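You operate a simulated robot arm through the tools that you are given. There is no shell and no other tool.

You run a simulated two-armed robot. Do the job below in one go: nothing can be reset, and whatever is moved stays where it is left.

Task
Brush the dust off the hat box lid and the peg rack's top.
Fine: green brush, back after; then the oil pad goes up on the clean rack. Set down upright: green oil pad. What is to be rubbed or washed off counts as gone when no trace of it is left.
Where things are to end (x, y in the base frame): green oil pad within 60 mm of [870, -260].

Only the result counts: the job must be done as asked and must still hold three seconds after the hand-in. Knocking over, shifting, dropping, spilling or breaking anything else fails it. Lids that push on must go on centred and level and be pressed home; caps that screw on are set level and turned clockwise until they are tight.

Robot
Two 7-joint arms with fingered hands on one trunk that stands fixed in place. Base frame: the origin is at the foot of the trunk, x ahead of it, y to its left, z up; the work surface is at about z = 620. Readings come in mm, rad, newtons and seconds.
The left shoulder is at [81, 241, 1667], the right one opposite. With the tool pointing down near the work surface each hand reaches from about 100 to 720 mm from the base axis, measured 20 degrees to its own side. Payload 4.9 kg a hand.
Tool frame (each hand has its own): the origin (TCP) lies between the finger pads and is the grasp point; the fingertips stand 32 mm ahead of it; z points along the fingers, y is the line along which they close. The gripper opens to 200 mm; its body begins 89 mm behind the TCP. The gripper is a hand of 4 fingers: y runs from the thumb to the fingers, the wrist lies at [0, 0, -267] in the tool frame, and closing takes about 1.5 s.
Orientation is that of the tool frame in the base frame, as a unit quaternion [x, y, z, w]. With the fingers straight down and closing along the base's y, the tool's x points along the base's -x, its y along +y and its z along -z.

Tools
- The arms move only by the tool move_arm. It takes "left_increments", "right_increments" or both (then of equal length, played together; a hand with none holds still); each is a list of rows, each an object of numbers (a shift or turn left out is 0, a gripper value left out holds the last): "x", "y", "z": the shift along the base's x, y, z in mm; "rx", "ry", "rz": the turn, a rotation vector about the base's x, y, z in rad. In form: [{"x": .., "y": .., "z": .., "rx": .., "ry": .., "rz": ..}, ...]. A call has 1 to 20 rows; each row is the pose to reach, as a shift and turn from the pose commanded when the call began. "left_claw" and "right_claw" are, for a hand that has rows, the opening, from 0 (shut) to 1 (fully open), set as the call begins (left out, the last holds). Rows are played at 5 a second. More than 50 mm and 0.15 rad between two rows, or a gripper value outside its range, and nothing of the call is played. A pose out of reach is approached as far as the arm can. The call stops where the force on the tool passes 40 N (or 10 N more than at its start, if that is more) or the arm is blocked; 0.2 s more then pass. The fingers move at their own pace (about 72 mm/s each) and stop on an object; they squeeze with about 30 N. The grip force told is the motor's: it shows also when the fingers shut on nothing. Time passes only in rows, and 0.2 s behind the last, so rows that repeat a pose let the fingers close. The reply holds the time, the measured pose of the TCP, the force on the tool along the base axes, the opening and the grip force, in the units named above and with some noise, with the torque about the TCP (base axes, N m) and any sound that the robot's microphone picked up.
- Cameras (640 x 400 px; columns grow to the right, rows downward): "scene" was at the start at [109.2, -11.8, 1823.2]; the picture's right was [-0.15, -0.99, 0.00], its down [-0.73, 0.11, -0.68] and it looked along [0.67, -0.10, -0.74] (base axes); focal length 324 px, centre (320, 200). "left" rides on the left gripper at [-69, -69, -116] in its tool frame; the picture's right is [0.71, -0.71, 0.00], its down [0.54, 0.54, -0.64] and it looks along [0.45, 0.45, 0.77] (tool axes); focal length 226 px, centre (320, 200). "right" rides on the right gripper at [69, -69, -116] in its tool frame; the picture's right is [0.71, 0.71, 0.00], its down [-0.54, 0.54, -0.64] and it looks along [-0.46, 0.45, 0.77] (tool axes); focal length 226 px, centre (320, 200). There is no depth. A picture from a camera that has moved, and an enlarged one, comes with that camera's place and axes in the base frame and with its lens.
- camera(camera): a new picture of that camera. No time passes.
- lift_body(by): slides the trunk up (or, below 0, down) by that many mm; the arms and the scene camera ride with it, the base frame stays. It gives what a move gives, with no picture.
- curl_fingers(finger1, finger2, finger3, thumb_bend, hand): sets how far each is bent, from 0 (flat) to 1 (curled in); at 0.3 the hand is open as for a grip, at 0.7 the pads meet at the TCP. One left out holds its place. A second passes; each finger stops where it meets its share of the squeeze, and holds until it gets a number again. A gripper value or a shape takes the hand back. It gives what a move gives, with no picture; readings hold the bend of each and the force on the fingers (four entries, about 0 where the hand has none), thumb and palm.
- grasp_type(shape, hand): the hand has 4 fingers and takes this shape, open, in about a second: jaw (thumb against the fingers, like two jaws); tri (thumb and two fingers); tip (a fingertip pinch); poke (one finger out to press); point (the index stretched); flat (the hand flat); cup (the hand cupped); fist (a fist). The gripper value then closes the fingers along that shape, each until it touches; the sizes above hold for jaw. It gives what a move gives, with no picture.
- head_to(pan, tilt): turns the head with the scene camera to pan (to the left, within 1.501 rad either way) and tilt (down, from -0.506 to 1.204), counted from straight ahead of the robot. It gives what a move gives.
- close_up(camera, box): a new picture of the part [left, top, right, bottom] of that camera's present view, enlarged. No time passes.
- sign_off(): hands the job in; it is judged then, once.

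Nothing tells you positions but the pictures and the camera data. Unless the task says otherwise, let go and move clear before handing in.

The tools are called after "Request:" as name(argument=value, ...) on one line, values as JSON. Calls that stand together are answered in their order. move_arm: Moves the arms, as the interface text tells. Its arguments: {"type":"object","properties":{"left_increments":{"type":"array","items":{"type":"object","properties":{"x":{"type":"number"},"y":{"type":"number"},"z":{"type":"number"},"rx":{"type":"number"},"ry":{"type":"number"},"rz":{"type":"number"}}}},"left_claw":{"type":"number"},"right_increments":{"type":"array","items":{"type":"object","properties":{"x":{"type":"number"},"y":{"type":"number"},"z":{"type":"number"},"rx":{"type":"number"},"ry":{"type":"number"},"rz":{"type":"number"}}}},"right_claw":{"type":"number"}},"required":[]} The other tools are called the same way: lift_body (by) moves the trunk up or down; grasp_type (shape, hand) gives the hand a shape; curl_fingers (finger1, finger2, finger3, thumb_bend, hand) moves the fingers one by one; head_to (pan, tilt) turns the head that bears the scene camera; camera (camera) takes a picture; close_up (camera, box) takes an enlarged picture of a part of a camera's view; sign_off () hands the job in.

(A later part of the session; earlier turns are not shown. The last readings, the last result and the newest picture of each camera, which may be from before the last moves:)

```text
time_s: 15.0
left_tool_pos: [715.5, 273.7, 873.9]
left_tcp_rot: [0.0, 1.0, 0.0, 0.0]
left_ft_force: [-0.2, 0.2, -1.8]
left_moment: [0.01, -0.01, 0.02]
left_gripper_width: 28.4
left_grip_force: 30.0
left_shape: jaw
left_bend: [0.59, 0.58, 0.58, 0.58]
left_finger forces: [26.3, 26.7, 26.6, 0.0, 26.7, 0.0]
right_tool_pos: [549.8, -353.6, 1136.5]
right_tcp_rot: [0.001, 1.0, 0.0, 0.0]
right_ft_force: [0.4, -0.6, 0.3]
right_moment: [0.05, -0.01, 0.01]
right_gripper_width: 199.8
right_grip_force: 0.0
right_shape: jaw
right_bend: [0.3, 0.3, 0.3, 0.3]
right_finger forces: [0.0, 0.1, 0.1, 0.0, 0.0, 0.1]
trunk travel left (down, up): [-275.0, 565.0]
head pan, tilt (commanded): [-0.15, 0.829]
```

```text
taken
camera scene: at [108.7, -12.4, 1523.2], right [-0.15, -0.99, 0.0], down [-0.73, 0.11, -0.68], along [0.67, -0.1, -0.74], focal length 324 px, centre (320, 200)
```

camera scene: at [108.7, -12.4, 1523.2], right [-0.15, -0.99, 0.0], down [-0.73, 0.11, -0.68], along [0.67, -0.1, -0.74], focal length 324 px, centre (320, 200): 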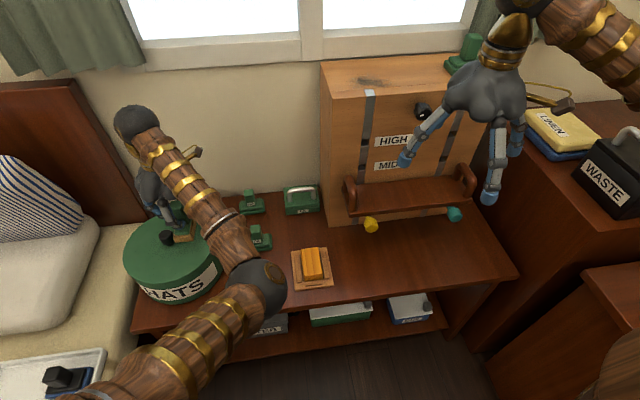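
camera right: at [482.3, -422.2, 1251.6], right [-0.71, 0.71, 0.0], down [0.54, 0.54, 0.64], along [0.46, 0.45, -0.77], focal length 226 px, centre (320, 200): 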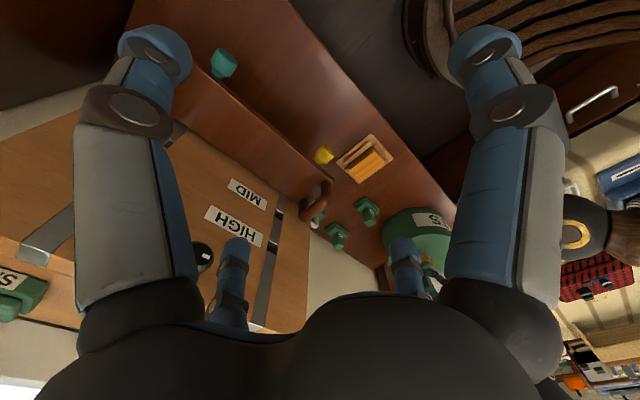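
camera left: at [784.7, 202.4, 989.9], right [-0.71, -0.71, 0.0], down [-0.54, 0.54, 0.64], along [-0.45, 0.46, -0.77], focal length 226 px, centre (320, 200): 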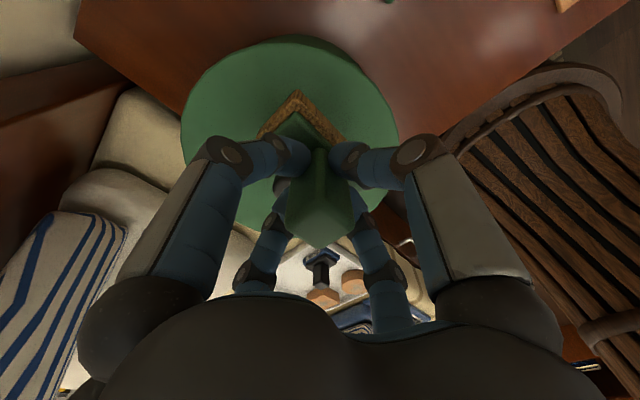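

The brush is over the spot, weighing about 1.8 N. I'll come down to just above the lid and feel for contact.

Request:
move_arm(left_increments=[{"z": -15}, {"z": -28}, {"z": -32}, {"z": -34}, {"z": -34}])

Request:
close_up(camera="left", box=[160, 20, 420, 220])

Request:
close_up(camera="scene", box=[110, 190, 260, 310])

```text
time_s: 16.2
left_tool_pos: [714.8, 272.7, 838.6]
left_tcp_rot: [0.0, 1.0, 0.0, -0.001]
left_ft_force: [-0.7, 0.1, -1.1]
left_moment: [0.01, -0.01, 0.01]
left_gripper_width: 28.3
left_grip_force: 30.2
left_shape: jaw
left_bend: [0.59, 0.58, 0.58, 0.58]
left_finger forces: [26.4, 26.7, 26.4, 0.0, 26.7, 0.0]
right_tool_pos: [550.8, -353.5, 1135.7]
right_tcp_rot: [0.001, 1.0, 0.0, 0.0]
right_ft_force: [-0.1, 0.1, 1.3]
right_moment: [0.0, -0.02, 0.0]
right_gripper_width: 200.0
right_grip_force: 0.0
right_shape: jaw
right_bend: [0.3, 0.3, 0.3, 0.3]
right_finger forces: [0.0, 0.0, 0.0, 0.0, 0.0, 0.1]
trunk travel left (down, up): [-275.0, 565.0]
head pan, tilt (commanded): [-0.15, 0.829]
```

```text
2.00 times, centred on (290, 120) of left
camera zoom: at [784.3, 201.9, 955.4], right [-0.71, -0.71, 0.0], down [-0.54, 0.54, 0.64], along [-0.46, 0.45, -0.77], focal length 452 px, centre (380, 360)
```

zoom: 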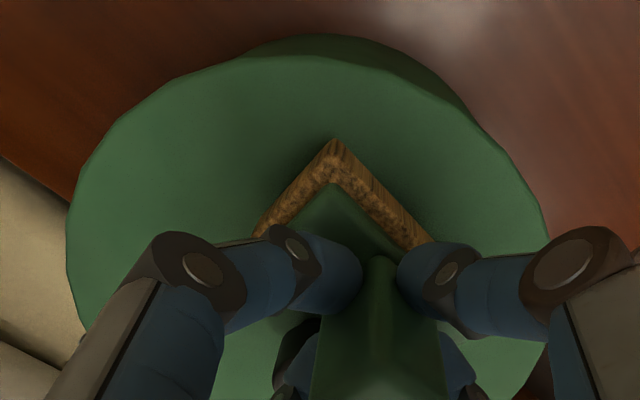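

```text
3.33 times, centred on (185, 250) of scene
camera zoom: at [109.2, -11.9, 1523.2], right [-0.15, -0.99, 0.0], down [-0.73, 0.11, -0.68], along [0.67, -0.1, -0.74], focal length 1079 px, centre (770, 33)
```

zoom: 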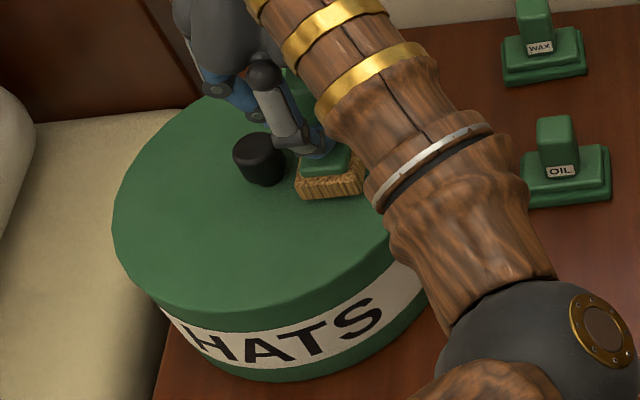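

Close to the lid but no contact yet. Lowering in small steps.

Request:
move_arm(left_increments=[{"z": -2}, {"z": -3}, {"z": -3}])

```text
time_s: 17.0
left_tool_pos: [715.0, 272.6, 836.6]
left_tcp_rot: [0.001, 1.0, 0.0, 0.0]
left_ft_force: [-0.3, 0.5, -1.2]
left_moment: [-0.01, -0.01, -0.01]
left_gripper_width: 28.2
left_grip_force: 30.2
left_shape: jaw
left_bend: [0.59, 0.58, 0.58, 0.58]
left_finger forces: [26.4, 26.7, 26.4, 0.0, 26.7, 0.0]
right_tool_pos: [551.4, -353.2, 1137.4]
right_tcp_rot: [-0.001, 1.0, 0.0, 0.0]
right_ft_force: [0.5, -0.1, 0.2]
right_moment: [-0.02, -0.01, 0.02]
right_gripper_width: 199.7
right_grip_force: 0.2
right_shape: jaw
right_bend: [0.3, 0.3, 0.3, 0.3]
right_finger forces: [0.0, 0.1, 0.1, 0.1, 0.0, 0.1]
trunk travel left (down, up): [-275.0, 565.0]
head pan, tilt (commanded): [-0.15, 0.829]
```

Request:
move_arm(left_increments=[{"z": -1}, {"z": -2}, {"z": -2}])

Request:
close_up(camera="left", box=[250, 70, 390, 170])

```text
time_s: 17.8
left_tool_pos: [716.1, 272.1, 835.2]
left_tcp_rot: [0.0, 1.0, -0.001, 0.0]
left_ft_force: [0.5, -0.5, -1.6]
left_moment: [0.01, 0.01, 0.03]
left_gripper_width: 28.3
left_grip_force: 30.1
left_shape: jaw
left_bend: [0.59, 0.58, 0.58, 0.58]
left_finger forces: [26.3, 26.7, 26.5, 0.0, 26.7, 0.0]
right_tool_pos: [551.3, -352.8, 1135.6]
right_tcp_rot: [0.0, 1.0, 0.0, 0.0]
right_ft_force: [-0.1, -0.1, -0.4]
right_moment: [-0.01, 0.0, 0.0]
right_gripper_width: 199.7
right_grip_force: 0.2
right_shape: jaw
right_bend: [0.3, 0.3, 0.3, 0.3]
right_finger forces: [0.0, 0.1, 0.0, 0.1, 0.0, 0.0]
trunk travel left (down, up): [-275.0, 565.0]
head pan, tilt (commanded): [-0.15, 0.829]
```

```text
4.00 times, centred on (320, 120) of left
camera zoom: at [784.5, 201.6, 951.2], right [-0.71, -0.71, 0.0], down [-0.54, 0.54, 0.64], along [-0.45, 0.45, -0.77], focal length 904 px, centre (320, 520)
```

zoom: 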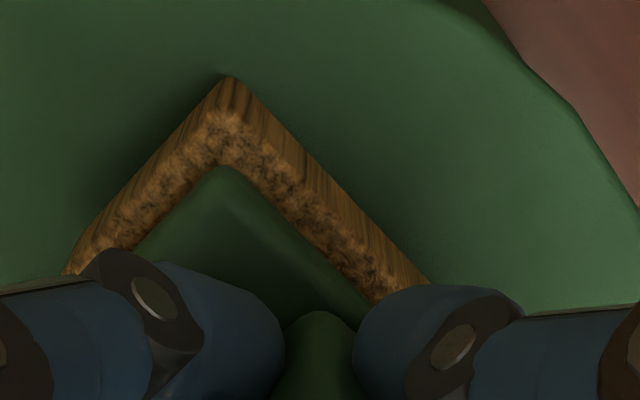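

Still no contact; continuing down in 2 mm steps.

Request:
move_arm(left_increments=[{"z": -1}, {"z": -2}, {"z": -2}])

```text
time_s: 18.6
left_tool_pos: [715.3, 273.0, 833.5]
left_tcp_rot: [0.0, 1.0, 0.0, -0.001]
left_ft_force: [0.1, -0.3, -1.9]
left_moment: [0.0, 0.01, 0.02]
left_gripper_width: 28.3
left_grip_force: 30.1
left_shape: jaw
left_bend: [0.59, 0.58, 0.58, 0.58]
left_finger forces: [26.3, 26.7, 26.6, 0.0, 26.7, 0.0]
right_tool_pos: [551.5, -352.1, 1136.1]
right_tcp_rot: [0.0, 1.0, 0.0, 0.0]
right_ft_force: [-0.2, 0.1, -0.3]
right_moment: [0.0, 0.03, 0.02]
right_gripper_width: 200.0
right_grip_force: 0.1
right_shape: jaw
right_bend: [0.3, 0.3, 0.3, 0.3]
right_finger forces: [0.0, 0.1, 0.1, 0.0, 0.1, 0.0]
trunk travel left (down, up): [-275.0, 565.0]
head pan, tilt (commanded): [-0.15, 0.829]
```

Request:
move_arm(left_increments=[{"z": -1}, {"z": -2}, {"z": -2}])

```text
time_s: 19.4
left_tool_pos: [714.7, 273.0, 832.8]
left_tcp_rot: [0.0, 1.0, -0.001, 0.0]
left_ft_force: [-0.1, 0.5, -1.3]
left_moment: [0.0, 0.01, 0.03]
left_gripper_width: 28.1
left_grip_force: 30.8
left_shape: jaw
left_bend: [0.59, 0.58, 0.58, 0.58]
left_finger forces: [26.3, 26.7, 26.5, 0.1, 26.7, 0.1]
right_tool_pos: [550.8, -351.8, 1137.2]
right_tcp_rot: [0.0, 1.0, 0.0, 0.0]
right_ft_force: [0.8, -0.2, 0.1]
right_moment: [0.01, 0.01, 0.0]
right_gripper_width: 199.9
right_grip_force: 0.1
right_shape: jaw
right_bend: [0.3, 0.3, 0.3, 0.3]
right_finger forces: [0.1, 0.0, 0.1, 0.0, 0.0, 0.1]
trunk travel left (down, up): [-275.0, 565.0]
head pan, tilt (commanded): [-0.15, 0.829]
```

Request:
move_arm(left_increments=[{"z": -1}, {"z": -2}, {"z": -2}])

Request:
close_up(camera="left", box=[250, 70, 390, 170])

Request:
close_up(camera="scene", box=[160, 220, 210, 255])

```text
time_s: 20.2
left_tool_pos: [716.2, 271.9, 829.2]
left_tcp_rot: [0.0, 1.0, 0.0, 0.0]
left_ft_force: [1.3, 0.6, 3.0]
left_moment: [0.02, 0.03, 0.03]
left_gripper_width: 28.4
left_grip_force: 29.7
left_shape: jaw
left_bend: [0.59, 0.58, 0.58, 0.58]
left_finger forces: [26.8, 27.3, 27.0, 0.0, 27.2, 0.0]
right_tool_pos: [551.2, -353.8, 1137.2]
right_tcp_rot: [-0.001, 1.0, 0.0, 0.0]
right_ft_force: [0.1, 0.2, -0.1]
right_moment: [0.01, 0.0, 0.0]
right_gripper_width: 199.9
right_grip_force: 0.0
right_shape: jaw
right_bend: [0.3, 0.3, 0.3, 0.3]
right_finger forces: [0.0, 0.1, 0.1, 0.0, 0.1, 0.0]
trunk travel left (down, up): [-275.0, 565.0]
head pan, tilt (commanded): [-0.15, 0.829]
```

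```text
4.00 times, centred on (320, 120) of left
camera zoom: at [784.3, 201.8, 946.0], right [-0.71, -0.71, 0.0], down [-0.54, 0.54, 0.64], along [-0.45, 0.45, -0.77], focal length 904 px, centre (320, 520)
```

zoom: 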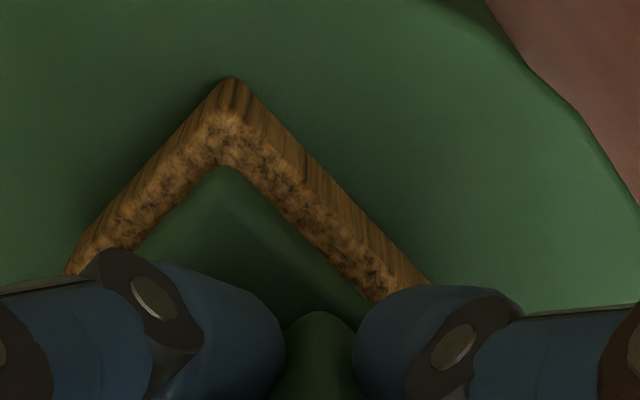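

```text
11.43 times, centred on (185, 238) of scene
camera zoom: at [108.8, -11.9, 1523.3], right [-0.15, -0.99, 0.0], down [-0.73, 0.11, -0.68], along [0.67, -0.1, -0.74], focal length 3699 px, centre (1863, -229)
```

zoom: 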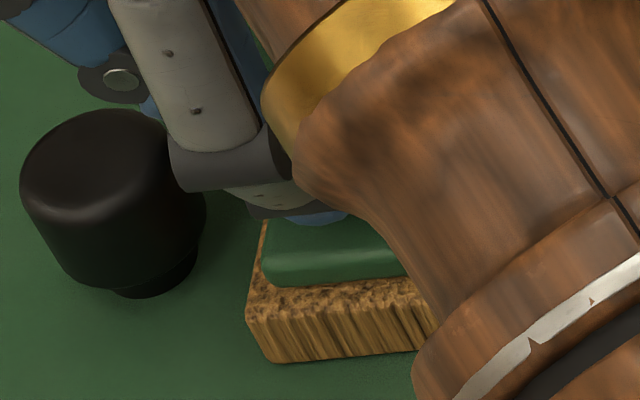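

Contact found (about 4.5 N of press), so the lid is at z ≈ 756. Now sweeping over the spot with light pressure, keeping clear of the knob.

Request:
move_arm(left_increments=[{"x": -20, "y": 0, "z": -0.5}, {"x": -40, "y": 0, "z": -0.5}, {"x": -55, "y": 0, "z": -0.5}, {"x": -40, "y": -6, "z": -0.5}, {"x": -20, "y": -6, "z": -0.5}, {"x": 0, "y": -6, "z": -0.5}, {"x": 20, "y": -6, "z": -0.5}, {"x": 40, "y": -6, "z": -0.5}, {"x": 20, "y": -14, "z": -0.5}, {"x": 0, "y": -14, "z": -0.5}, {"x": -20, "y": -14, "z": -0.5}, {"x": -40, "y": -14, "z": -0.5}, {"x": -55, "y": -14, "z": -0.5}, {"x": -40, "y": -20, "z": -0.5}, {"x": -20, "y": -20, "z": -0.5}, {"x": 0, "y": -20, "z": -0.5}, {"x": 20, "y": -20, "z": -0.5}, {"x": 35, "y": -10, "z": -0.5}, {"x": 15, "y": 0, "z": -0.5}, {"x": 0, "y": 4, "z": -0.5}])

Request:
camera(camera="left")

Request:
close_up(camera="scene", box=[110, 190, 260, 310])

```text
time_s: 24.4
left_tool_pos: [716.2, 276.1, 829.0]
left_tcp_rot: [-0.001, 1.0, 0.0, 0.0]
left_ft_force: [0.9, 0.6, 5.4]
left_moment: [-0.02, 0.01, -0.01]
left_gripper_width: 28.8
left_grip_force: 29.7
left_shape: jaw
left_bend: [0.59, 0.58, 0.78, 0.58]
left_finger forces: [28.5, 28.7, 28.4, 0.1, 28.8, 0.0]
right_tool_pos: [551.1, -353.3, 1137.5]
right_tcp_rot: [0.001, 1.0, 0.0, 0.0]
right_ft_force: [0.6, -0.2, 0.0]
right_moment: [0.03, -0.01, 0.01]
right_gripper_width: 200.1
right_grip_force: 0.0
right_shape: jaw
right_bend: [0.3, 0.3, 0.3, 0.3]
right_finger forces: [0.1, 0.1, 0.1, 0.0, 0.0, 0.0]
trunk travel left (down, up): [-275.0, 565.0]
head pan, tilt (commanded): [-0.15, 0.829]
```

```text
taken
camera left: at [784.9, 204.9, 945.7], right [-0.71, -0.71, 0.0], down [-0.54, 0.54, 0.64], along [-0.45, 0.45, -0.77], focal length 226 px, centre (320, 200)
```

left: 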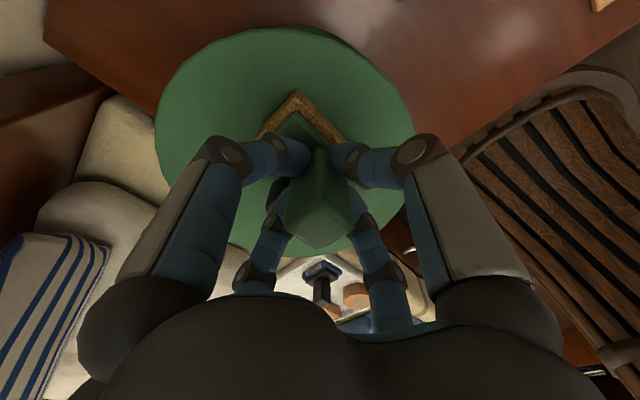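

```text
3.33 times, centred on (185, 250) of scene
camera zoom: at [108.7, -12.0, 1523.3], right [-0.15, -0.99, 0.0], down [-0.73, 0.11, -0.68], along [0.67, -0.1, -0.74], focal length 1079 px, centre (770, 33)
```

zoom: 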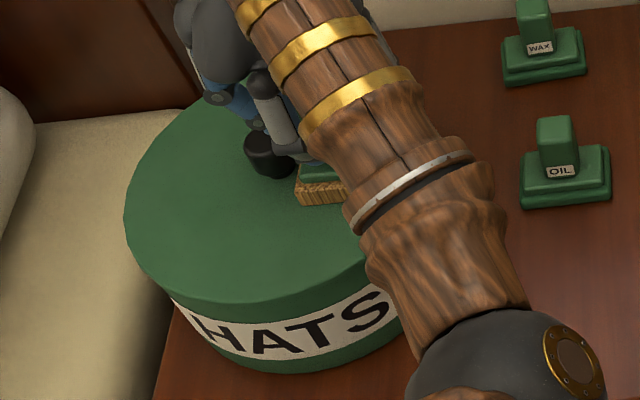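

The box looks slightly shifted and turned compared to before, so the press was too strong. I'll lift straight off and move aside to measure it.

Request:
move_arm(left_increments=[{"z": 10}, {"z": 40}, {"z": 60}, {"x": 20, "y": -30, "z": 70}, {"x": 30, "y": -75, "z": 70}, {"x": 35, "y": -120, "z": 70}, {"x": 40, "y": -165, "z": 70}, {"x": 40, "y": -210, "z": 70}, {"x": 40, "y": -210, "z": 70}])

Request:
camera(camera="left")

Request:
camera(camera="scene")

Request:
close_up(camera="scene", box=[120, 205, 240, 305])

Request:
close_up(camera="scene", box=[110, 190, 260, 310])

```text
time_s: 26.4
left_tool_pos: [755.1, 68.2, 897.8]
left_tcp_rot: [0.0, 1.0, 0.0, 0.0]
left_ft_force: [0.3, 1.0, -0.3]
left_moment: [-0.02, 0.01, 0.02]
left_gripper_width: 28.7
left_grip_force: 29.8
left_shape: jaw
left_bend: [0.59, 0.58, 0.78, 0.58]
left_finger forces: [27.7, 28.2, 27.7, 0.0, 28.2, 0.0]
right_tool_pos: [550.8, -351.9, 1136.6]
right_tcp_rot: [0.0, 1.0, 0.0, 0.0]
right_ft_force: [-0.3, -0.4, -0.6]
right_moment: [0.0, -0.04, 0.01]
right_gripper_width: 200.1
right_grip_force: 0.0
right_shape: jaw
right_bend: [0.3, 0.3, 0.3, 0.3]
right_finger forces: [0.0, 0.1, 0.1, 0.0, 0.1, 0.1]
trunk travel left (down, up): [-275.0, 565.0]
head pan, tilt (commanded): [-0.15, 0.829]
```

```text
taken
camera left: at [823.7, -2.8, 1014.1], right [-0.71, -0.71, 0.0], down [-0.54, 0.54, 0.64], along [-0.46, 0.45, -0.77], focal length 226 px, centre (320, 200)
```

left: 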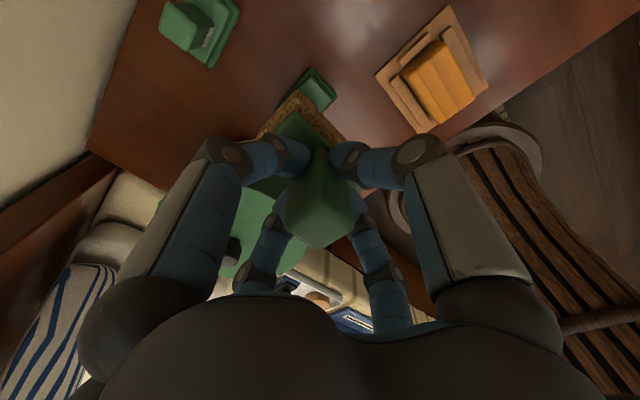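

```text
taken
camera scene: at [109.4, -10.9, 1523.2], right [-0.15, -0.99, 0.0], down [-0.73, 0.11, -0.68], along [0.67, -0.1, -0.74], focal length 324 px, centre (320, 200)
```

scene: 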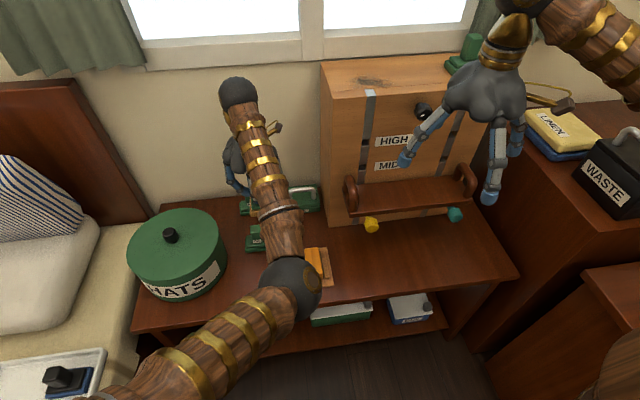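

```text
4.00 times, centred on (180, 255) of scene
camera zoom: at [109.4, -10.9, 1523.2], right [-0.15, -0.99, 0.0], down [-0.73, 0.11, -0.68], along [0.67, -0.1, -0.74], focal length 1295 px, centre (880, -20)
```

zoom: 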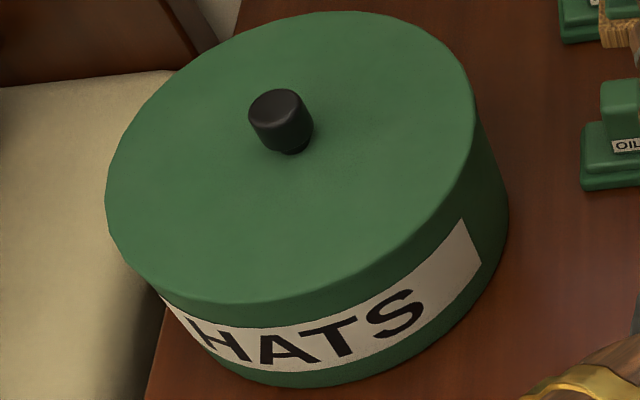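

```text
3.33 times, centred on (185, 250) of scene
camera zoom: at [109.4, -10.9, 1523.2], right [-0.15, -0.99, 0.0], down [-0.73, 0.11, -0.68], along [0.67, -0.1, -0.74], focal length 1079 px, centre (770, 33)
```

zoom: 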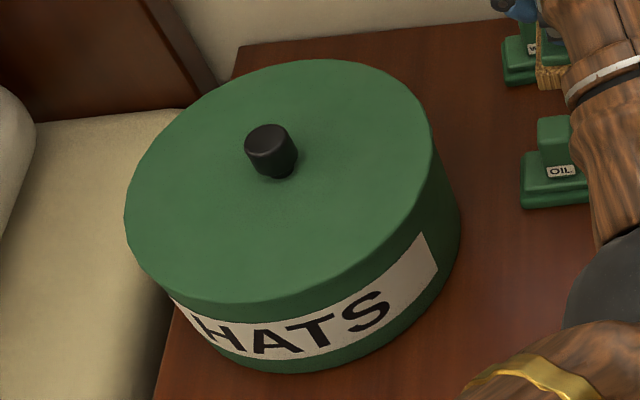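

The box has moved roughly 13 mm (about +7 in x, −11 in y); I will put it back afterwards. First let me check the lid surface.

Request:
close_up(camera="scene", box=[140, 205, 212, 250])

Request:
close_up(camera="scene", box=[176, 208, 224, 238])

Request:
close_up(camera="scene", box=[145, 235, 209, 275])

```text
8.89 times, centred on (176, 228) of scene
camera zoom: at [109.4, -10.9, 1523.2], right [-0.15, -0.99, 0.0], down [-0.73, 0.11, -0.68], along [0.67, -0.1, -0.74], focal length 2877 px, centre (1600, -44)
```

zoom: 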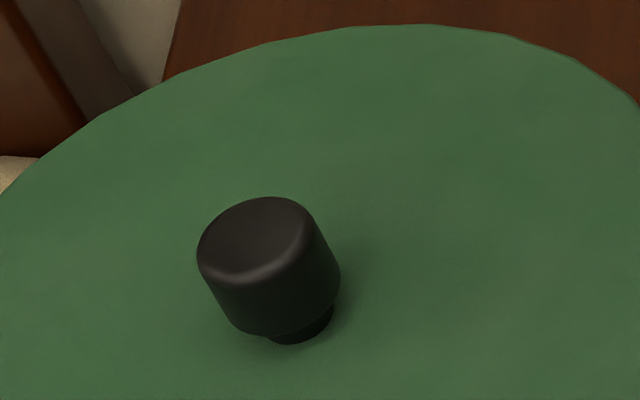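

```text
13.33 times, centred on (200, 223) of scene
camera zoom: at [109.4, -10.9, 1523.2], right [-0.15, -0.99, 0.0], down [-0.73, 0.11, -0.68], along [0.67, -0.1, -0.74], focal length 4316 px, centre (1920, -107)
```

zoom: 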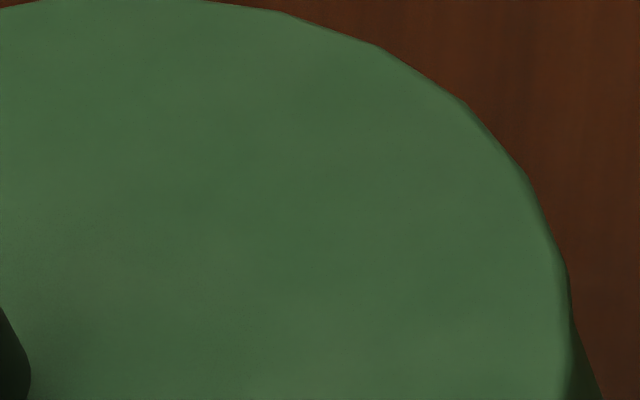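

```text
10.00 times, centred on (177, 255) of scene
camera zoom: at [109.4, -10.9, 1523.2], right [-0.15, -0.99, 0.0], down [-0.73, 0.11, -0.68], along [0.67, -0.1, -0.74], focal length 3237 px, centre (1750, -350)
```

zoom: 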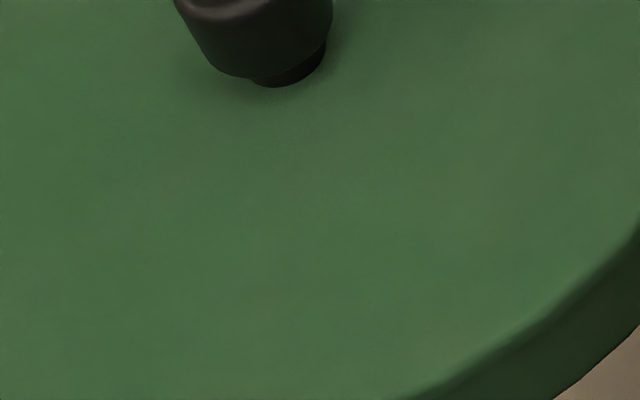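

Hard to judge from here. I'll bring the left hand camera directly above the lid area (brush kept well above the knob) for a closer look.

Request:
move_arm(left_increments=[{"x": -16, "y": 41, "z": 1}, {"x": -32, "y": 82, "z": 1}, {"x": -48, "y": 123, "z": 1}, {"x": -64, "y": 165, "z": 1}, {"x": -80, "y": 207, "z": 1}, {"x": -95, "y": 249, "z": 1}, {"x": -109, "y": 289, "z": 1}, {"x": -109, "y": 289, "z": 1}])

Request:
camera(camera="left")

Request:
close_up(camera="left", box=[200, 0, 440, 150])

```text
time_s: 28.2
left_tool_pos: [645.7, 354.4, 900.4]
left_tcp_rot: [-0.001, 1.0, 0.0, 0.0]
left_ft_force: [0.5, 0.4, -1.3]
left_moment: [0.01, 0.0, 0.0]
left_gripper_width: 28.5
left_grip_force: 30.0
left_shape: jaw
left_bend: [0.59, 0.58, 0.78, 0.58]
left_finger forces: [27.3, 28.2, 27.0, 0.0, 28.3, 0.0]
right_tool_pos: [549.8, -352.7, 1135.3]
right_tcp_rot: [0.0, 1.0, 0.0, 0.0]
right_ft_force: [1.0, -0.6, -0.4]
right_moment: [0.02, -0.06, 0.01]
right_gripper_width: 199.8
right_grip_force: 0.1
right_shape: jaw
right_bend: [0.3, 0.3, 0.3, 0.3]
right_finger forces: [0.1, 0.0, 0.1, 0.0, 0.0, 0.1]
trunk travel left (down, up): [-275.0, 565.0]
head pan, tilt (commanded): [-0.15, 0.829]
```

```text
taken
camera left: at [715.2, 282.8, 1015.8], right [-0.71, -0.71, 0.0], down [-0.54, 0.54, 0.64], along [-0.45, 0.46, -0.77], focal length 226 px, centre (320, 200)
```

left: 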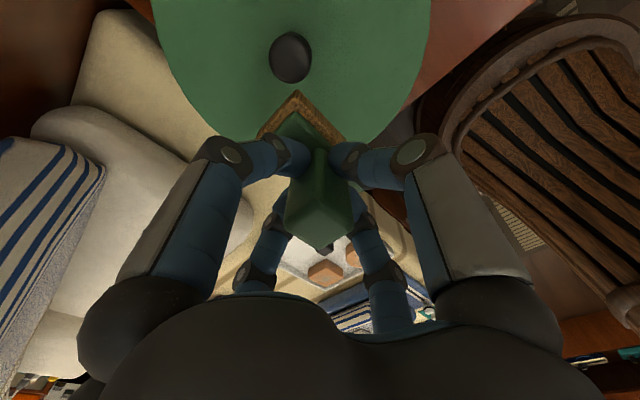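

```text
2.67 times, centred on (320, 75) of left
camera zoom: at [715.2, 282.8, 1015.8], right [-0.71, -0.71, 0.0], down [-0.54, 0.54, 0.64], along [-0.45, 0.46, -0.77], focal length 603 px, centre (320, 533)
```

zoom: 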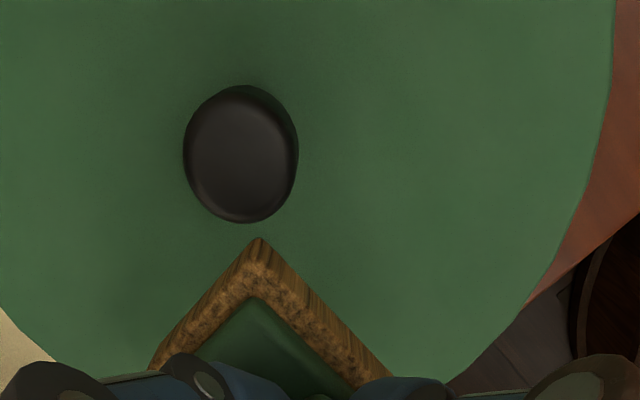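

I shift a little so the spot near (718, 273) comes into the clear part of the picture.

Request:
move_arm(left_increments=[{"x": 15, "y": -15, "z": 10}, {"x": 32, "y": -32, "z": 10}, {"x": 32, "y": -32, "z": 10}])

Request:
camera(camera="left")

Request:
close_up(camera="left", box=[200, 0, 440, 150])

Request:
close_up(camera="left", box=[280, 20, 376, 80])

```text
time_s: 29.0
left_tool_pos: [676.6, 322.0, 908.6]
left_tcp_rot: [-0.001, 1.0, -0.001, 0.0]
left_ft_force: [-0.2, -0.2, -1.2]
left_moment: [-0.03, 0.03, 0.01]
left_gripper_width: 28.4
left_grip_force: 30.5
left_shape: jaw
left_bend: [0.59, 0.58, 0.78, 0.58]
left_finger forces: [27.4, 28.3, 27.0, 0.0, 28.3, 0.1]
right_tool_pos: [550.8, -351.3, 1136.8]
right_tcp_rot: [0.0, 1.0, -0.001, 0.0]
right_ft_force: [1.0, 0.9, 0.3]
right_moment: [0.0, 0.01, -0.03]
right_gripper_width: 199.9
right_grip_force: 0.0
right_shape: jaw
right_bend: [0.3, 0.3, 0.3, 0.3]
right_finger forces: [0.1, 0.0, 0.1, 0.0, 0.1, 0.0]
trunk travel left (down, up): [-275.0, 565.0]
head pan, tilt (commanded): [-0.15, 0.829]
```

```text
taken
camera left: at [746.5, 251.7, 1025.1], right [-0.71, -0.71, 0.0], down [-0.54, 0.54, 0.64], along [-0.45, 0.45, -0.77], focal length 226 px, centre (320, 200)
```

left: 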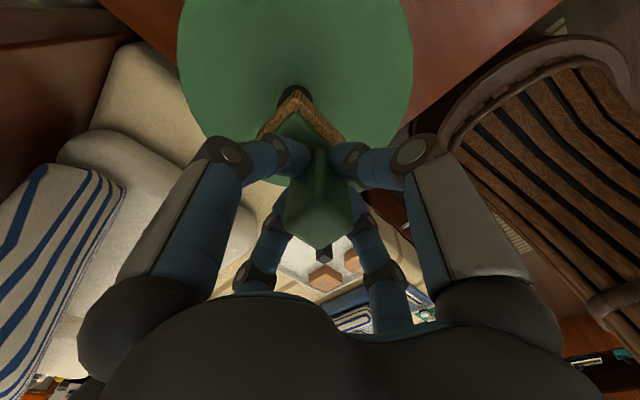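

```text
2.67 times, centred on (320, 75) of left
camera zoom: at [746.5, 251.7, 1025.1], right [-0.71, -0.71, 0.0], down [-0.54, 0.54, 0.64], along [-0.45, 0.45, -0.77], focal length 603 px, centre (320, 533)
```

zoom: 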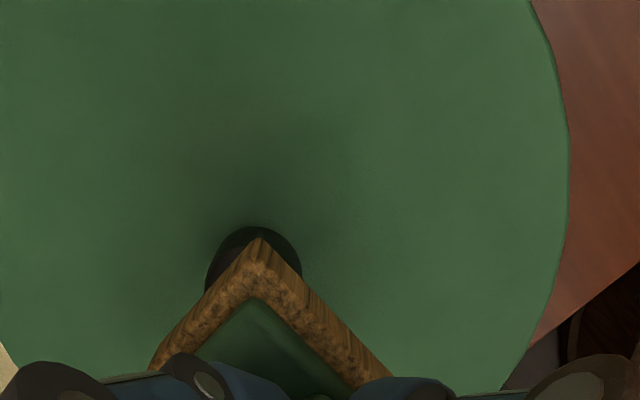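

```text
6.67 times, centred on (328, 50) of left
camera zoom: at [746.5, 251.7, 1025.1], right [-0.71, -0.71, 0.0], down [-0.54, 0.54, 0.64], along [-0.45, 0.45, -0.77], focal length 1507 px, centre (267, 1200)
```

zoom: 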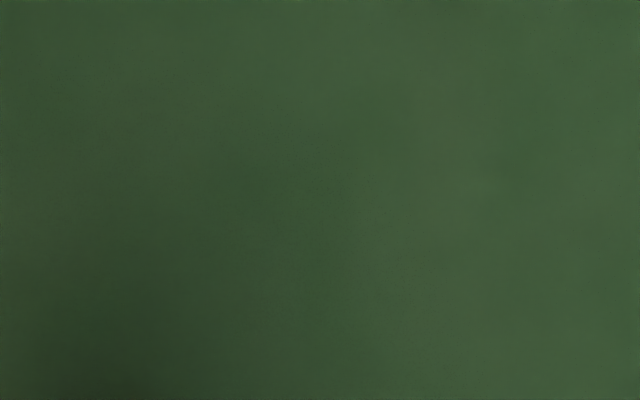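

The speckle near the knob looks like shading noise rather than dust, so I need to inspect every part of the lid. I'll move the left arm away to the side and look with the head camera.

Request:
move_arm(left_increments=[{"x": 20, "y": -40, "z": 10}, {"x": 40, "y": -85, "z": 10}, {"x": 55, "y": -130, "z": 10}, {"x": 70, "y": -175, "z": 10}, {"x": 75, "y": -220, "z": 10}, {"x": 75, "y": -260, "z": 10}, {"x": 75, "y": -260, "z": 10}])

Request:
head_to(pan=0.45, tilt=0.829)

Request:
camera(camera="scene")

```text
time_s: 30.6
left_tool_pos: [753.2, 61.2, 918.9]
left_tcp_rot: [0.0, 1.0, 0.0, -0.001]
left_ft_force: [0.8, 0.2, -1.6]
left_moment: [0.05, 0.01, -0.01]
left_gripper_width: 28.5
left_grip_force: 30.1
left_shape: jaw
left_bend: [0.59, 0.58, 0.78, 0.58]
left_finger forces: [27.0, 28.2, 26.4, 0.0, 28.3, 0.0]
right_tool_pos: [551.6, -352.9, 1136.8]
right_tcp_rot: [0.0, 1.0, 0.0, 0.0]
right_ft_force: [-0.4, -0.4, -0.1]
right_moment: [-0.06, 0.0, -0.01]
right_gripper_width: 200.2
right_grip_force: 0.1
right_shape: jaw
right_bend: [0.3, 0.3, 0.3, 0.3]
right_finger forces: [0.0, 0.1, 0.0, 0.1, 0.1, 0.0]
trunk travel left (down, up): [-275.0, 565.0]
head pan, tilt (commanded): [-0.15, 0.829]
```

```text
time_s: 31.6
left_tool_pos: [753.0, 61.3, 920.1]
left_tcp_rot: [0.0, 1.0, 0.0, 0.0]
left_ft_force: [1.1, 0.7, -1.4]
left_moment: [0.0, 0.02, -0.02]
left_gripper_width: 28.5
left_grip_force: 30.0
left_shape: jaw
left_bend: [0.59, 0.58, 0.78, 0.58]
left_finger forces: [27.0, 28.1, 26.3, 0.0, 28.4, 0.0]
right_tool_pos: [551.2, -352.3, 1137.2]
right_tcp_rot: [0.0, 1.0, 0.0, -0.001]
right_ft_force: [0.2, 0.5, -0.7]
right_moment: [-0.03, 0.0, 0.02]
right_gripper_width: 200.0
right_grip_force: 0.1
right_shape: jaw
right_bend: [0.3, 0.3, 0.3, 0.3]
right_finger forces: [0.0, 0.0, 0.0, 0.0, 0.0, 0.0]
trunk travel left (down, up): [-275.0, 565.0]
head pan, tilt (commanded): [0.45, 0.829]
```

```text
taken
camera scene: at [102.2, 34.4, 1523.1], right [0.43, -0.9, 0.0], down [-0.66, -0.32, -0.68], along [0.61, 0.29, -0.74], focal length 324 px, centre (320, 200)
```

scene: 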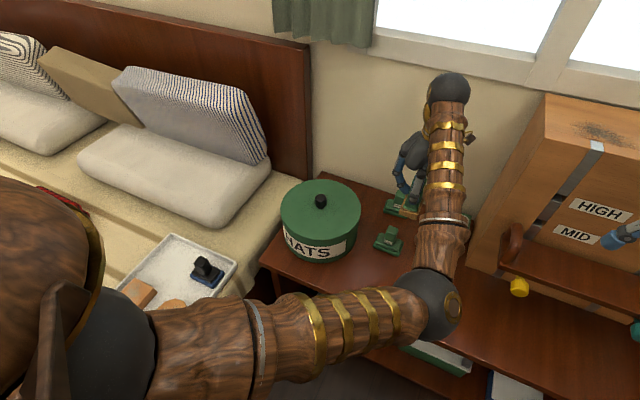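

Request:
close_up(camera="scene", box=[272, 172, 368, 240])

Request:
close_up(camera="scene", box=[312, 180, 368, 220])

Request:
close_up(camera="scene", box=[276, 185, 324, 220])

Request:
close_up(camera="scene", box=[540, 95, 640, 165])

```text
5.88 times, centred on (320, 206) of scene
camera zoom: at [102.2, 34.4, 1523.1], right [0.43, -0.9, 0.0], down [-0.66, -0.32, -0.68], along [0.61, 0.29, -0.74], focal length 1904 px, centre (320, 165)
```

zoom: 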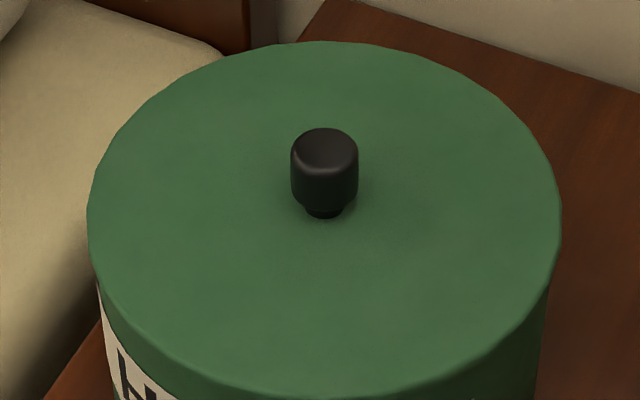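

```text
10.00 times, centred on (340, 200) of scene
camera zoom: at [102.2, 34.4, 1523.1], right [0.43, -0.9, 0.0], down [-0.66, -0.32, -0.68], along [0.61, 0.29, -0.74], focal length 3237 px, centre (120, 200)
```

zoom: 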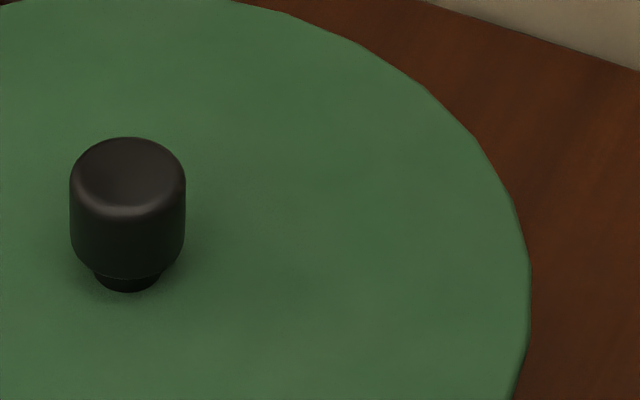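

```text
11.43 times, centred on (300, 202) of scene
camera zoom: at [102.2, 34.4, 1523.1], right [0.43, -0.9, 0.0], down [-0.66, -0.32, -0.68], along [0.61, 0.29, -0.74], focal length 3699 px, centre (549, 171)
```

zoom: 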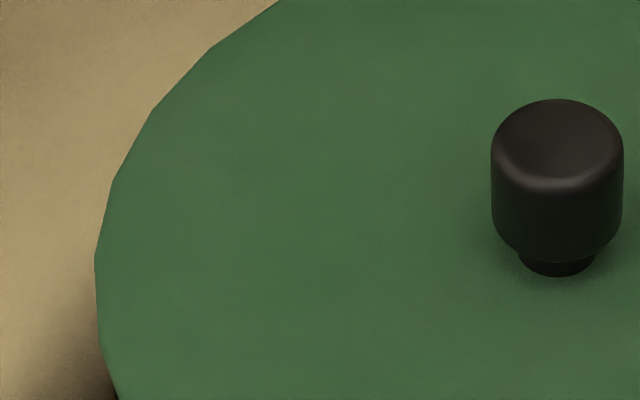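

```text
5.71 times, centred on (590, 130) of scene
camera zoom: at [102.2, 34.4, 1523.1], right [0.43, -0.9, 0.0], down [-0.66, -0.32, -0.68], along [0.61, 0.29, -0.74], focal length 1850 px, centre (-1223, 600)
```

zoom: 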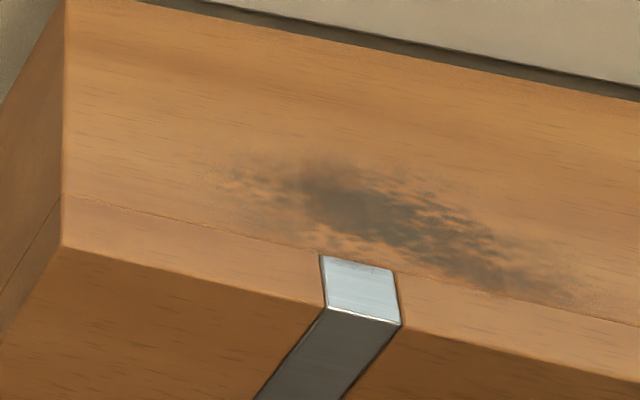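

Nothing like the rack's patch is visible on the lid, so I'll sweep it all lightly to be sure. First check how the brush sits in the hand, as one digit's bend changed.

Request:
close_up(camera="left", box=[200, 80, 440, 260])

Request:
close_up(camera="scene", box=[370, 120, 490, 260])

Request:
camera(camera="right")

```text
2.22 times, centred on (320, 170) of left
camera zoom: at [822.3, -8.4, 1035.7], right [-0.71, -0.71, 0.0], down [-0.54, 0.54, 0.64], along [-0.46, 0.45, -0.77], focal length 502 px, centre (320, 267)
```

zoom: 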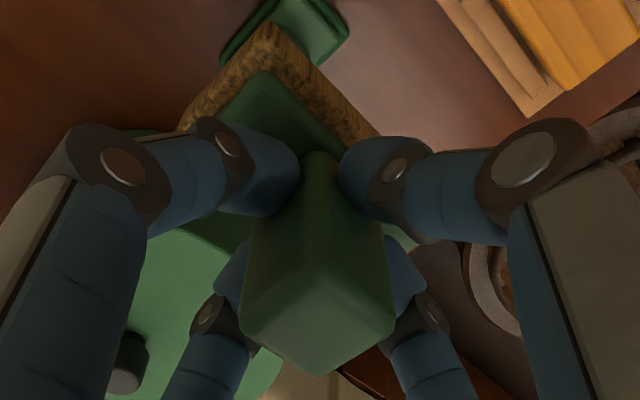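

```text
2.86 times, centred on (430, 190) of scene
camera zoom: at [102.2, 34.4, 1523.1], right [0.43, -0.9, 0.0], down [-0.66, -0.32, -0.68], along [0.61, 0.29, -0.74], focal length 925 px, centre (6, 229)
```

zoom: 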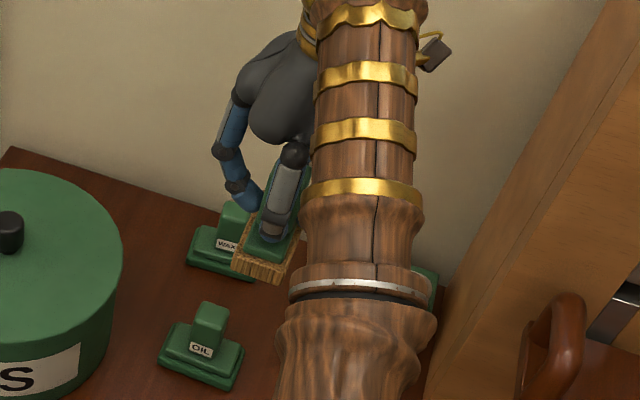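

```text
taken
camera right: at [482.8, -421.7, 1251.6], right [-0.71, 0.71, 0.0], down [0.54, 0.54, 0.64], along [0.46, 0.45, -0.77], focal length 226 px, centre (320, 200)
```

right: 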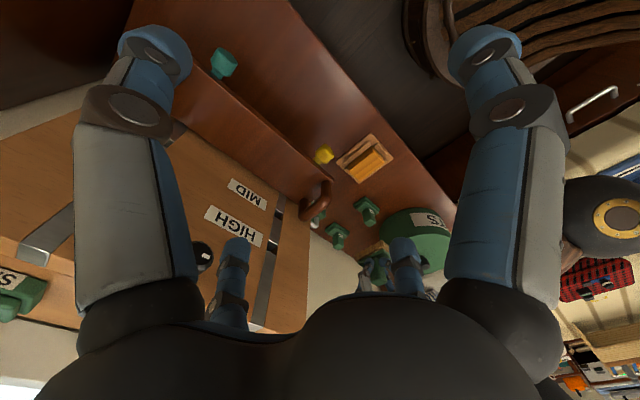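

The brush still sits square. I'll return to the lid and set it down very lightly (about 2 N) on the right-hand strip.

Request:
move_arm(left_increments=[{"x": -10, "y": 40, "z": 0}, {"x": -20, "y": 82, "z": 0}, {"x": -30, "y": 124, "z": -15}, {"x": -40, "y": 166, "z": -35}, {"x": -44, "y": 206, "z": -60}, {"x": -44, "y": 206, "z": -78}, {"x": -44, "y": 206, "z": -86}, {"x": -44, "y": 206, "z": -88.5}, {"x": -44, "y": 206, "z": -89.5}, {"x": -44, "y": 206, "z": -90}])

Request:
close_up(camera="scene", box=[260, 160, 380, 270])

Request:
camera(camera="left")

```text
time_s: 33.8
left_tool_pos: [709.6, 268.5, 828.9]
left_tcp_rot: [0.0, 1.0, 0.0, 0.0]
left_ft_force: [0.9, 0.8, 1.3]
left_moment: [-0.03, 0.02, 0.01]
left_gripper_width: 28.4
left_grip_force: 30.1
left_shape: jaw
left_bend: [0.59, 0.58, 0.78, 0.58]
left_finger forces: [27.0, 28.2, 26.3, 0.0, 28.5, 0.1]
right_tool_pos: [551.1, -352.0, 1135.7]
right_tcp_rot: [0.0, 1.0, 0.001, 0.0]
right_ft_force: [0.2, 0.3, 0.3]
right_moment: [-0.01, 0.0, 0.01]
right_gripper_width: 199.7
right_grip_force: 0.1
right_shape: jaw
right_bend: [0.3, 0.3, 0.3, 0.3]
right_finger forces: [0.0, 0.1, 0.0, 0.0, 0.0, 0.0]
trunk travel left (down, up): [-275.0, 565.0]
head pan, tilt (commanded): [0.45, 0.829]
```

```text
3.64 times, centred on (320, 215) of scene
camera zoom: at [101.8, 34.6, 1523.2], right [0.44, -0.9, 0.0], down [-0.66, -0.32, -0.68], along [0.61, 0.29, -0.74], focal length 1177 px, centre (320, 146)
```

zoom: 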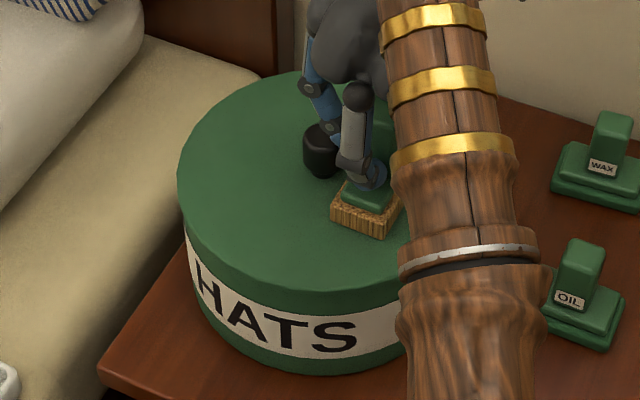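

```text
taken
camera left: at [778.4, 199.1, 945.7], right [-0.71, -0.71, 0.0], down [-0.54, 0.54, 0.64], along [-0.45, 0.45, -0.77], focal length 226 px, centre (320, 200)
```

left: 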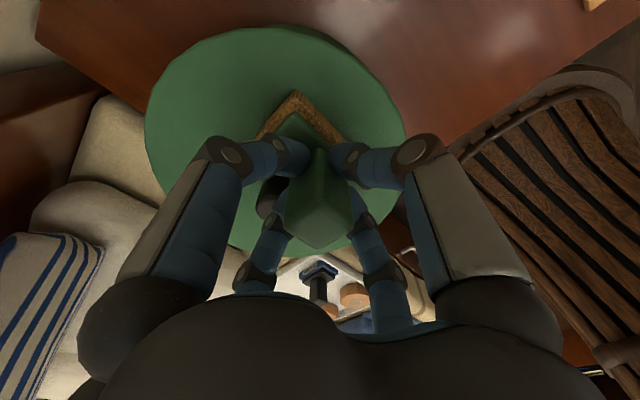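

Contact is about 3 N; I'll ease slightly and do one test stroke, then check that the box holds still.

Request:
move_arm(left_increments=[{"x": 0, "z": 0.3}, {"x": -20, "z": 0.3}, {"x": -40, "z": 0.3}, {"x": -55, "z": 0.3}, {"x": -40, "z": 0.3}, {"x": -20, "z": 0.3}, {"x": 0, "z": 0.3}, {"x": 20, "z": 0.3}, {"x": 40, "z": 0.3}, {"x": 50, "z": 0.3}, {"x": 30, "z": 0.3}, {"x": 10, "z": 0.3}, {"x": 0, "z": 0.3}])

Request:
close_up(camera="scene", box=[260, 160, 380, 270])

```text
time_s: 36.6
left_tool_pos: [709.4, 268.9, 829.9]
left_tcp_rot: [0.0, 1.0, 0.001, 0.0]
left_ft_force: [-0.2, -0.3, -2.1]
left_moment: [0.0, -0.02, 0.03]
left_gripper_width: 28.7
left_grip_force: 30.7
left_shape: jaw
left_bend: [0.59, 0.58, 0.78, 0.58]
left_finger forces: [26.9, 28.3, 26.5, 0.0, 28.4, 0.0]
right_tool_pos: [550.6, -353.3, 1137.5]
right_tcp_rot: [0.001, 1.0, 0.0, 0.0]
right_ft_force: [0.6, 0.5, 0.4]
right_moment: [0.02, 0.03, 0.02]
right_gripper_width: 200.1
right_grip_force: 0.0
right_shape: jaw
right_bend: [0.3, 0.3, 0.3, 0.3]
right_finger forces: [0.1, 0.0, 0.1, 0.0, 0.1, 0.0]
trunk travel left (down, up): [-275.0, 565.0]
head pan, tilt (commanded): [0.45, 0.829]
```

```text
3.64 times, centred on (320, 215) of scene
camera zoom: at [102.0, 34.0, 1523.1], right [0.44, -0.9, 0.0], down [-0.66, -0.32, -0.68], along [0.61, 0.29, -0.74], focal length 1177 px, centre (320, 146)
```

zoom: 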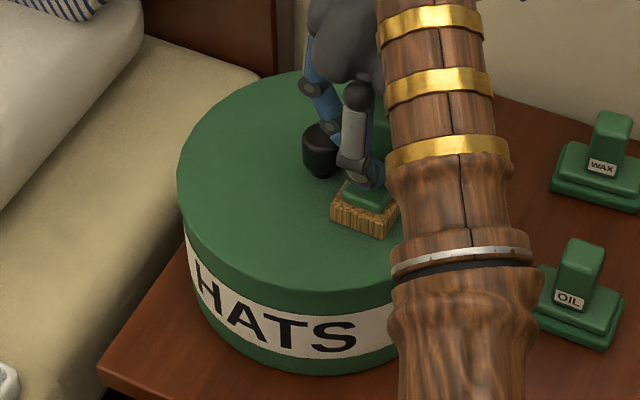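

The box stayed put but contact was nearly lost. I'll press a touch more (about 2–3 N) and stroke again over this strip.

Request:
move_arm(left_increments=[{"x": 0, "z": -0.4}, {"x": -20, "z": -0.4}, {"x": -40, "z": -0.4}, {"x": -55, "z": -0.4}, {"x": -40, "z": -0.4}, {"x": -20, "z": -0.4}, {"x": 0, "z": -0.4}, {"x": 20, "z": -0.4}, {"x": 40, "z": -0.4}, {"x": 50, "z": -0.4}, {"x": 30, "z": -0.4}, {"x": 10, "z": -0.4}, {"x": 0, "z": -0.4}])

Request:
close_up(camera="scene", box=[260, 160, 380, 270])

```text
time_s: 39.4
left_tool_pos: [711.1, 268.3, 828.7]
left_tcp_rot: [-0.001, 1.0, 0.0, 0.0]
left_ft_force: [2.1, -0.3, 2.7]
left_moment: [-0.03, 0.02, -0.02]
left_gripper_width: 28.4
left_grip_force: 30.4
left_shape: jaw
left_bend: [0.59, 0.58, 0.78, 0.58]
left_finger forces: [27.5, 28.8, 26.7, 0.0, 28.8, 0.0]
right_tool_pos: [551.7, -353.4, 1136.4]
right_tcp_rot: [0.001, 1.0, 0.0, 0.0]
right_ft_force: [0.4, -0.9, -0.4]
right_moment: [0.02, 0.04, 0.02]
right_gripper_width: 199.7
right_grip_force: 0.1
right_shape: jaw
right_bend: [0.3, 0.3, 0.3, 0.3]
right_finger forces: [0.0, 0.0, 0.1, 0.0, 0.0, 0.0]
trunk travel left (down, up): [-275.0, 565.0]
head pan, tilt (commanded): [0.45, 0.829]
```

```text
3.64 times, centred on (320, 215) of scene
camera zoom: at [101.8, 33.9, 1523.2], right [0.44, -0.9, 0.0], down [-0.66, -0.32, -0.68], along [0.61, 0.29, -0.74], focal length 1177 px, centre (320, 146)
```

zoom: 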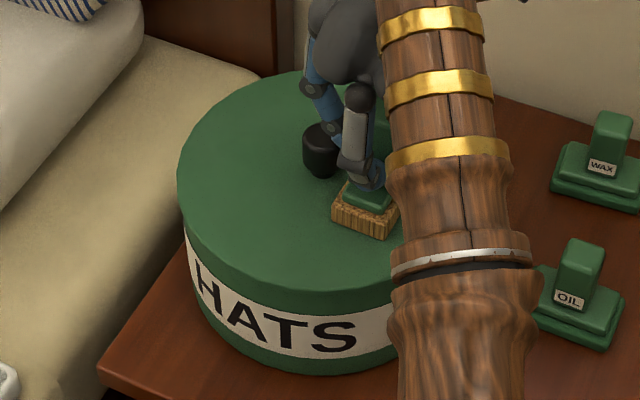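

The box holds still at about 4 N. Continuing: outer right strip, then moving round toward the front of the lid.

Request:
move_arm(left_increments=[{"x": 0, "y": -15}, {"x": -20, "y": -15}, {"x": -40, "y": -15}, {"x": -30, "y": -30}, {"x": -10, "y": -30}, {"x": 10, "y": -30}, {"x": 30, "y": -30}, {"x": 45, "y": -15}, {"x": 25, "y": -15}, {"x": 5, "y": -15}, {"x": -15, "y": -15}, {"x": -35, "y": -12}, {"x": -55, "y": 0}, {"x": -76, "y": 0}, {"x": -76, "y": 20}, {"x": -76, "y": 40}])

Request:
close_up(camera="scene", box=[260, 160, 380, 270])

```text
time_s: 42.8
left_tool_pos: [632.5, 311.1, 830.0]
left_tcp_rot: [0.001, 1.0, 0.0, 0.0]
left_ft_force: [-0.3, 0.5, -0.7]
left_moment: [0.03, -0.04, -0.01]
left_gripper_width: 28.8
left_grip_force: 29.8
left_shape: jaw
left_bend: [0.59, 0.58, 0.78, 0.58]
left_finger forces: [27.3, 28.3, 26.8, 0.1, 28.6, 0.0]
right_tool_pos: [549.8, -353.8, 1137.2]
right_tcp_rot: [0.0, 1.0, 0.001, 0.0]
right_ft_force: [0.2, -0.3, 0.3]
right_moment: [0.0, -0.04, -0.06]
right_gripper_width: 199.9
right_grip_force: 0.1
right_shape: jaw
right_bend: [0.3, 0.3, 0.3, 0.3]
right_finger forces: [0.0, 0.0, 0.0, 0.0, 0.0, 0.0]
trunk travel left (down, up): [-275.0, 565.0]
head pan, tilt (commanded): [0.45, 0.829]
```

```text
3.64 times, centred on (320, 215) of scene
camera zoom: at [101.7, 34.7, 1523.2], right [0.44, -0.9, 0.0], down [-0.66, -0.32, -0.68], along [0.61, 0.29, -0.74], focal length 1177 px, centre (320, 146)
```

zoom: 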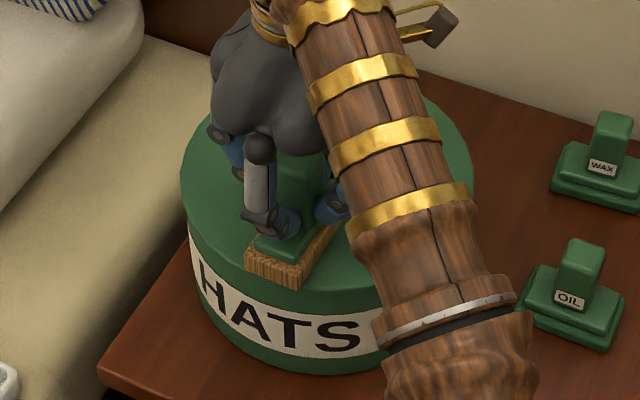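

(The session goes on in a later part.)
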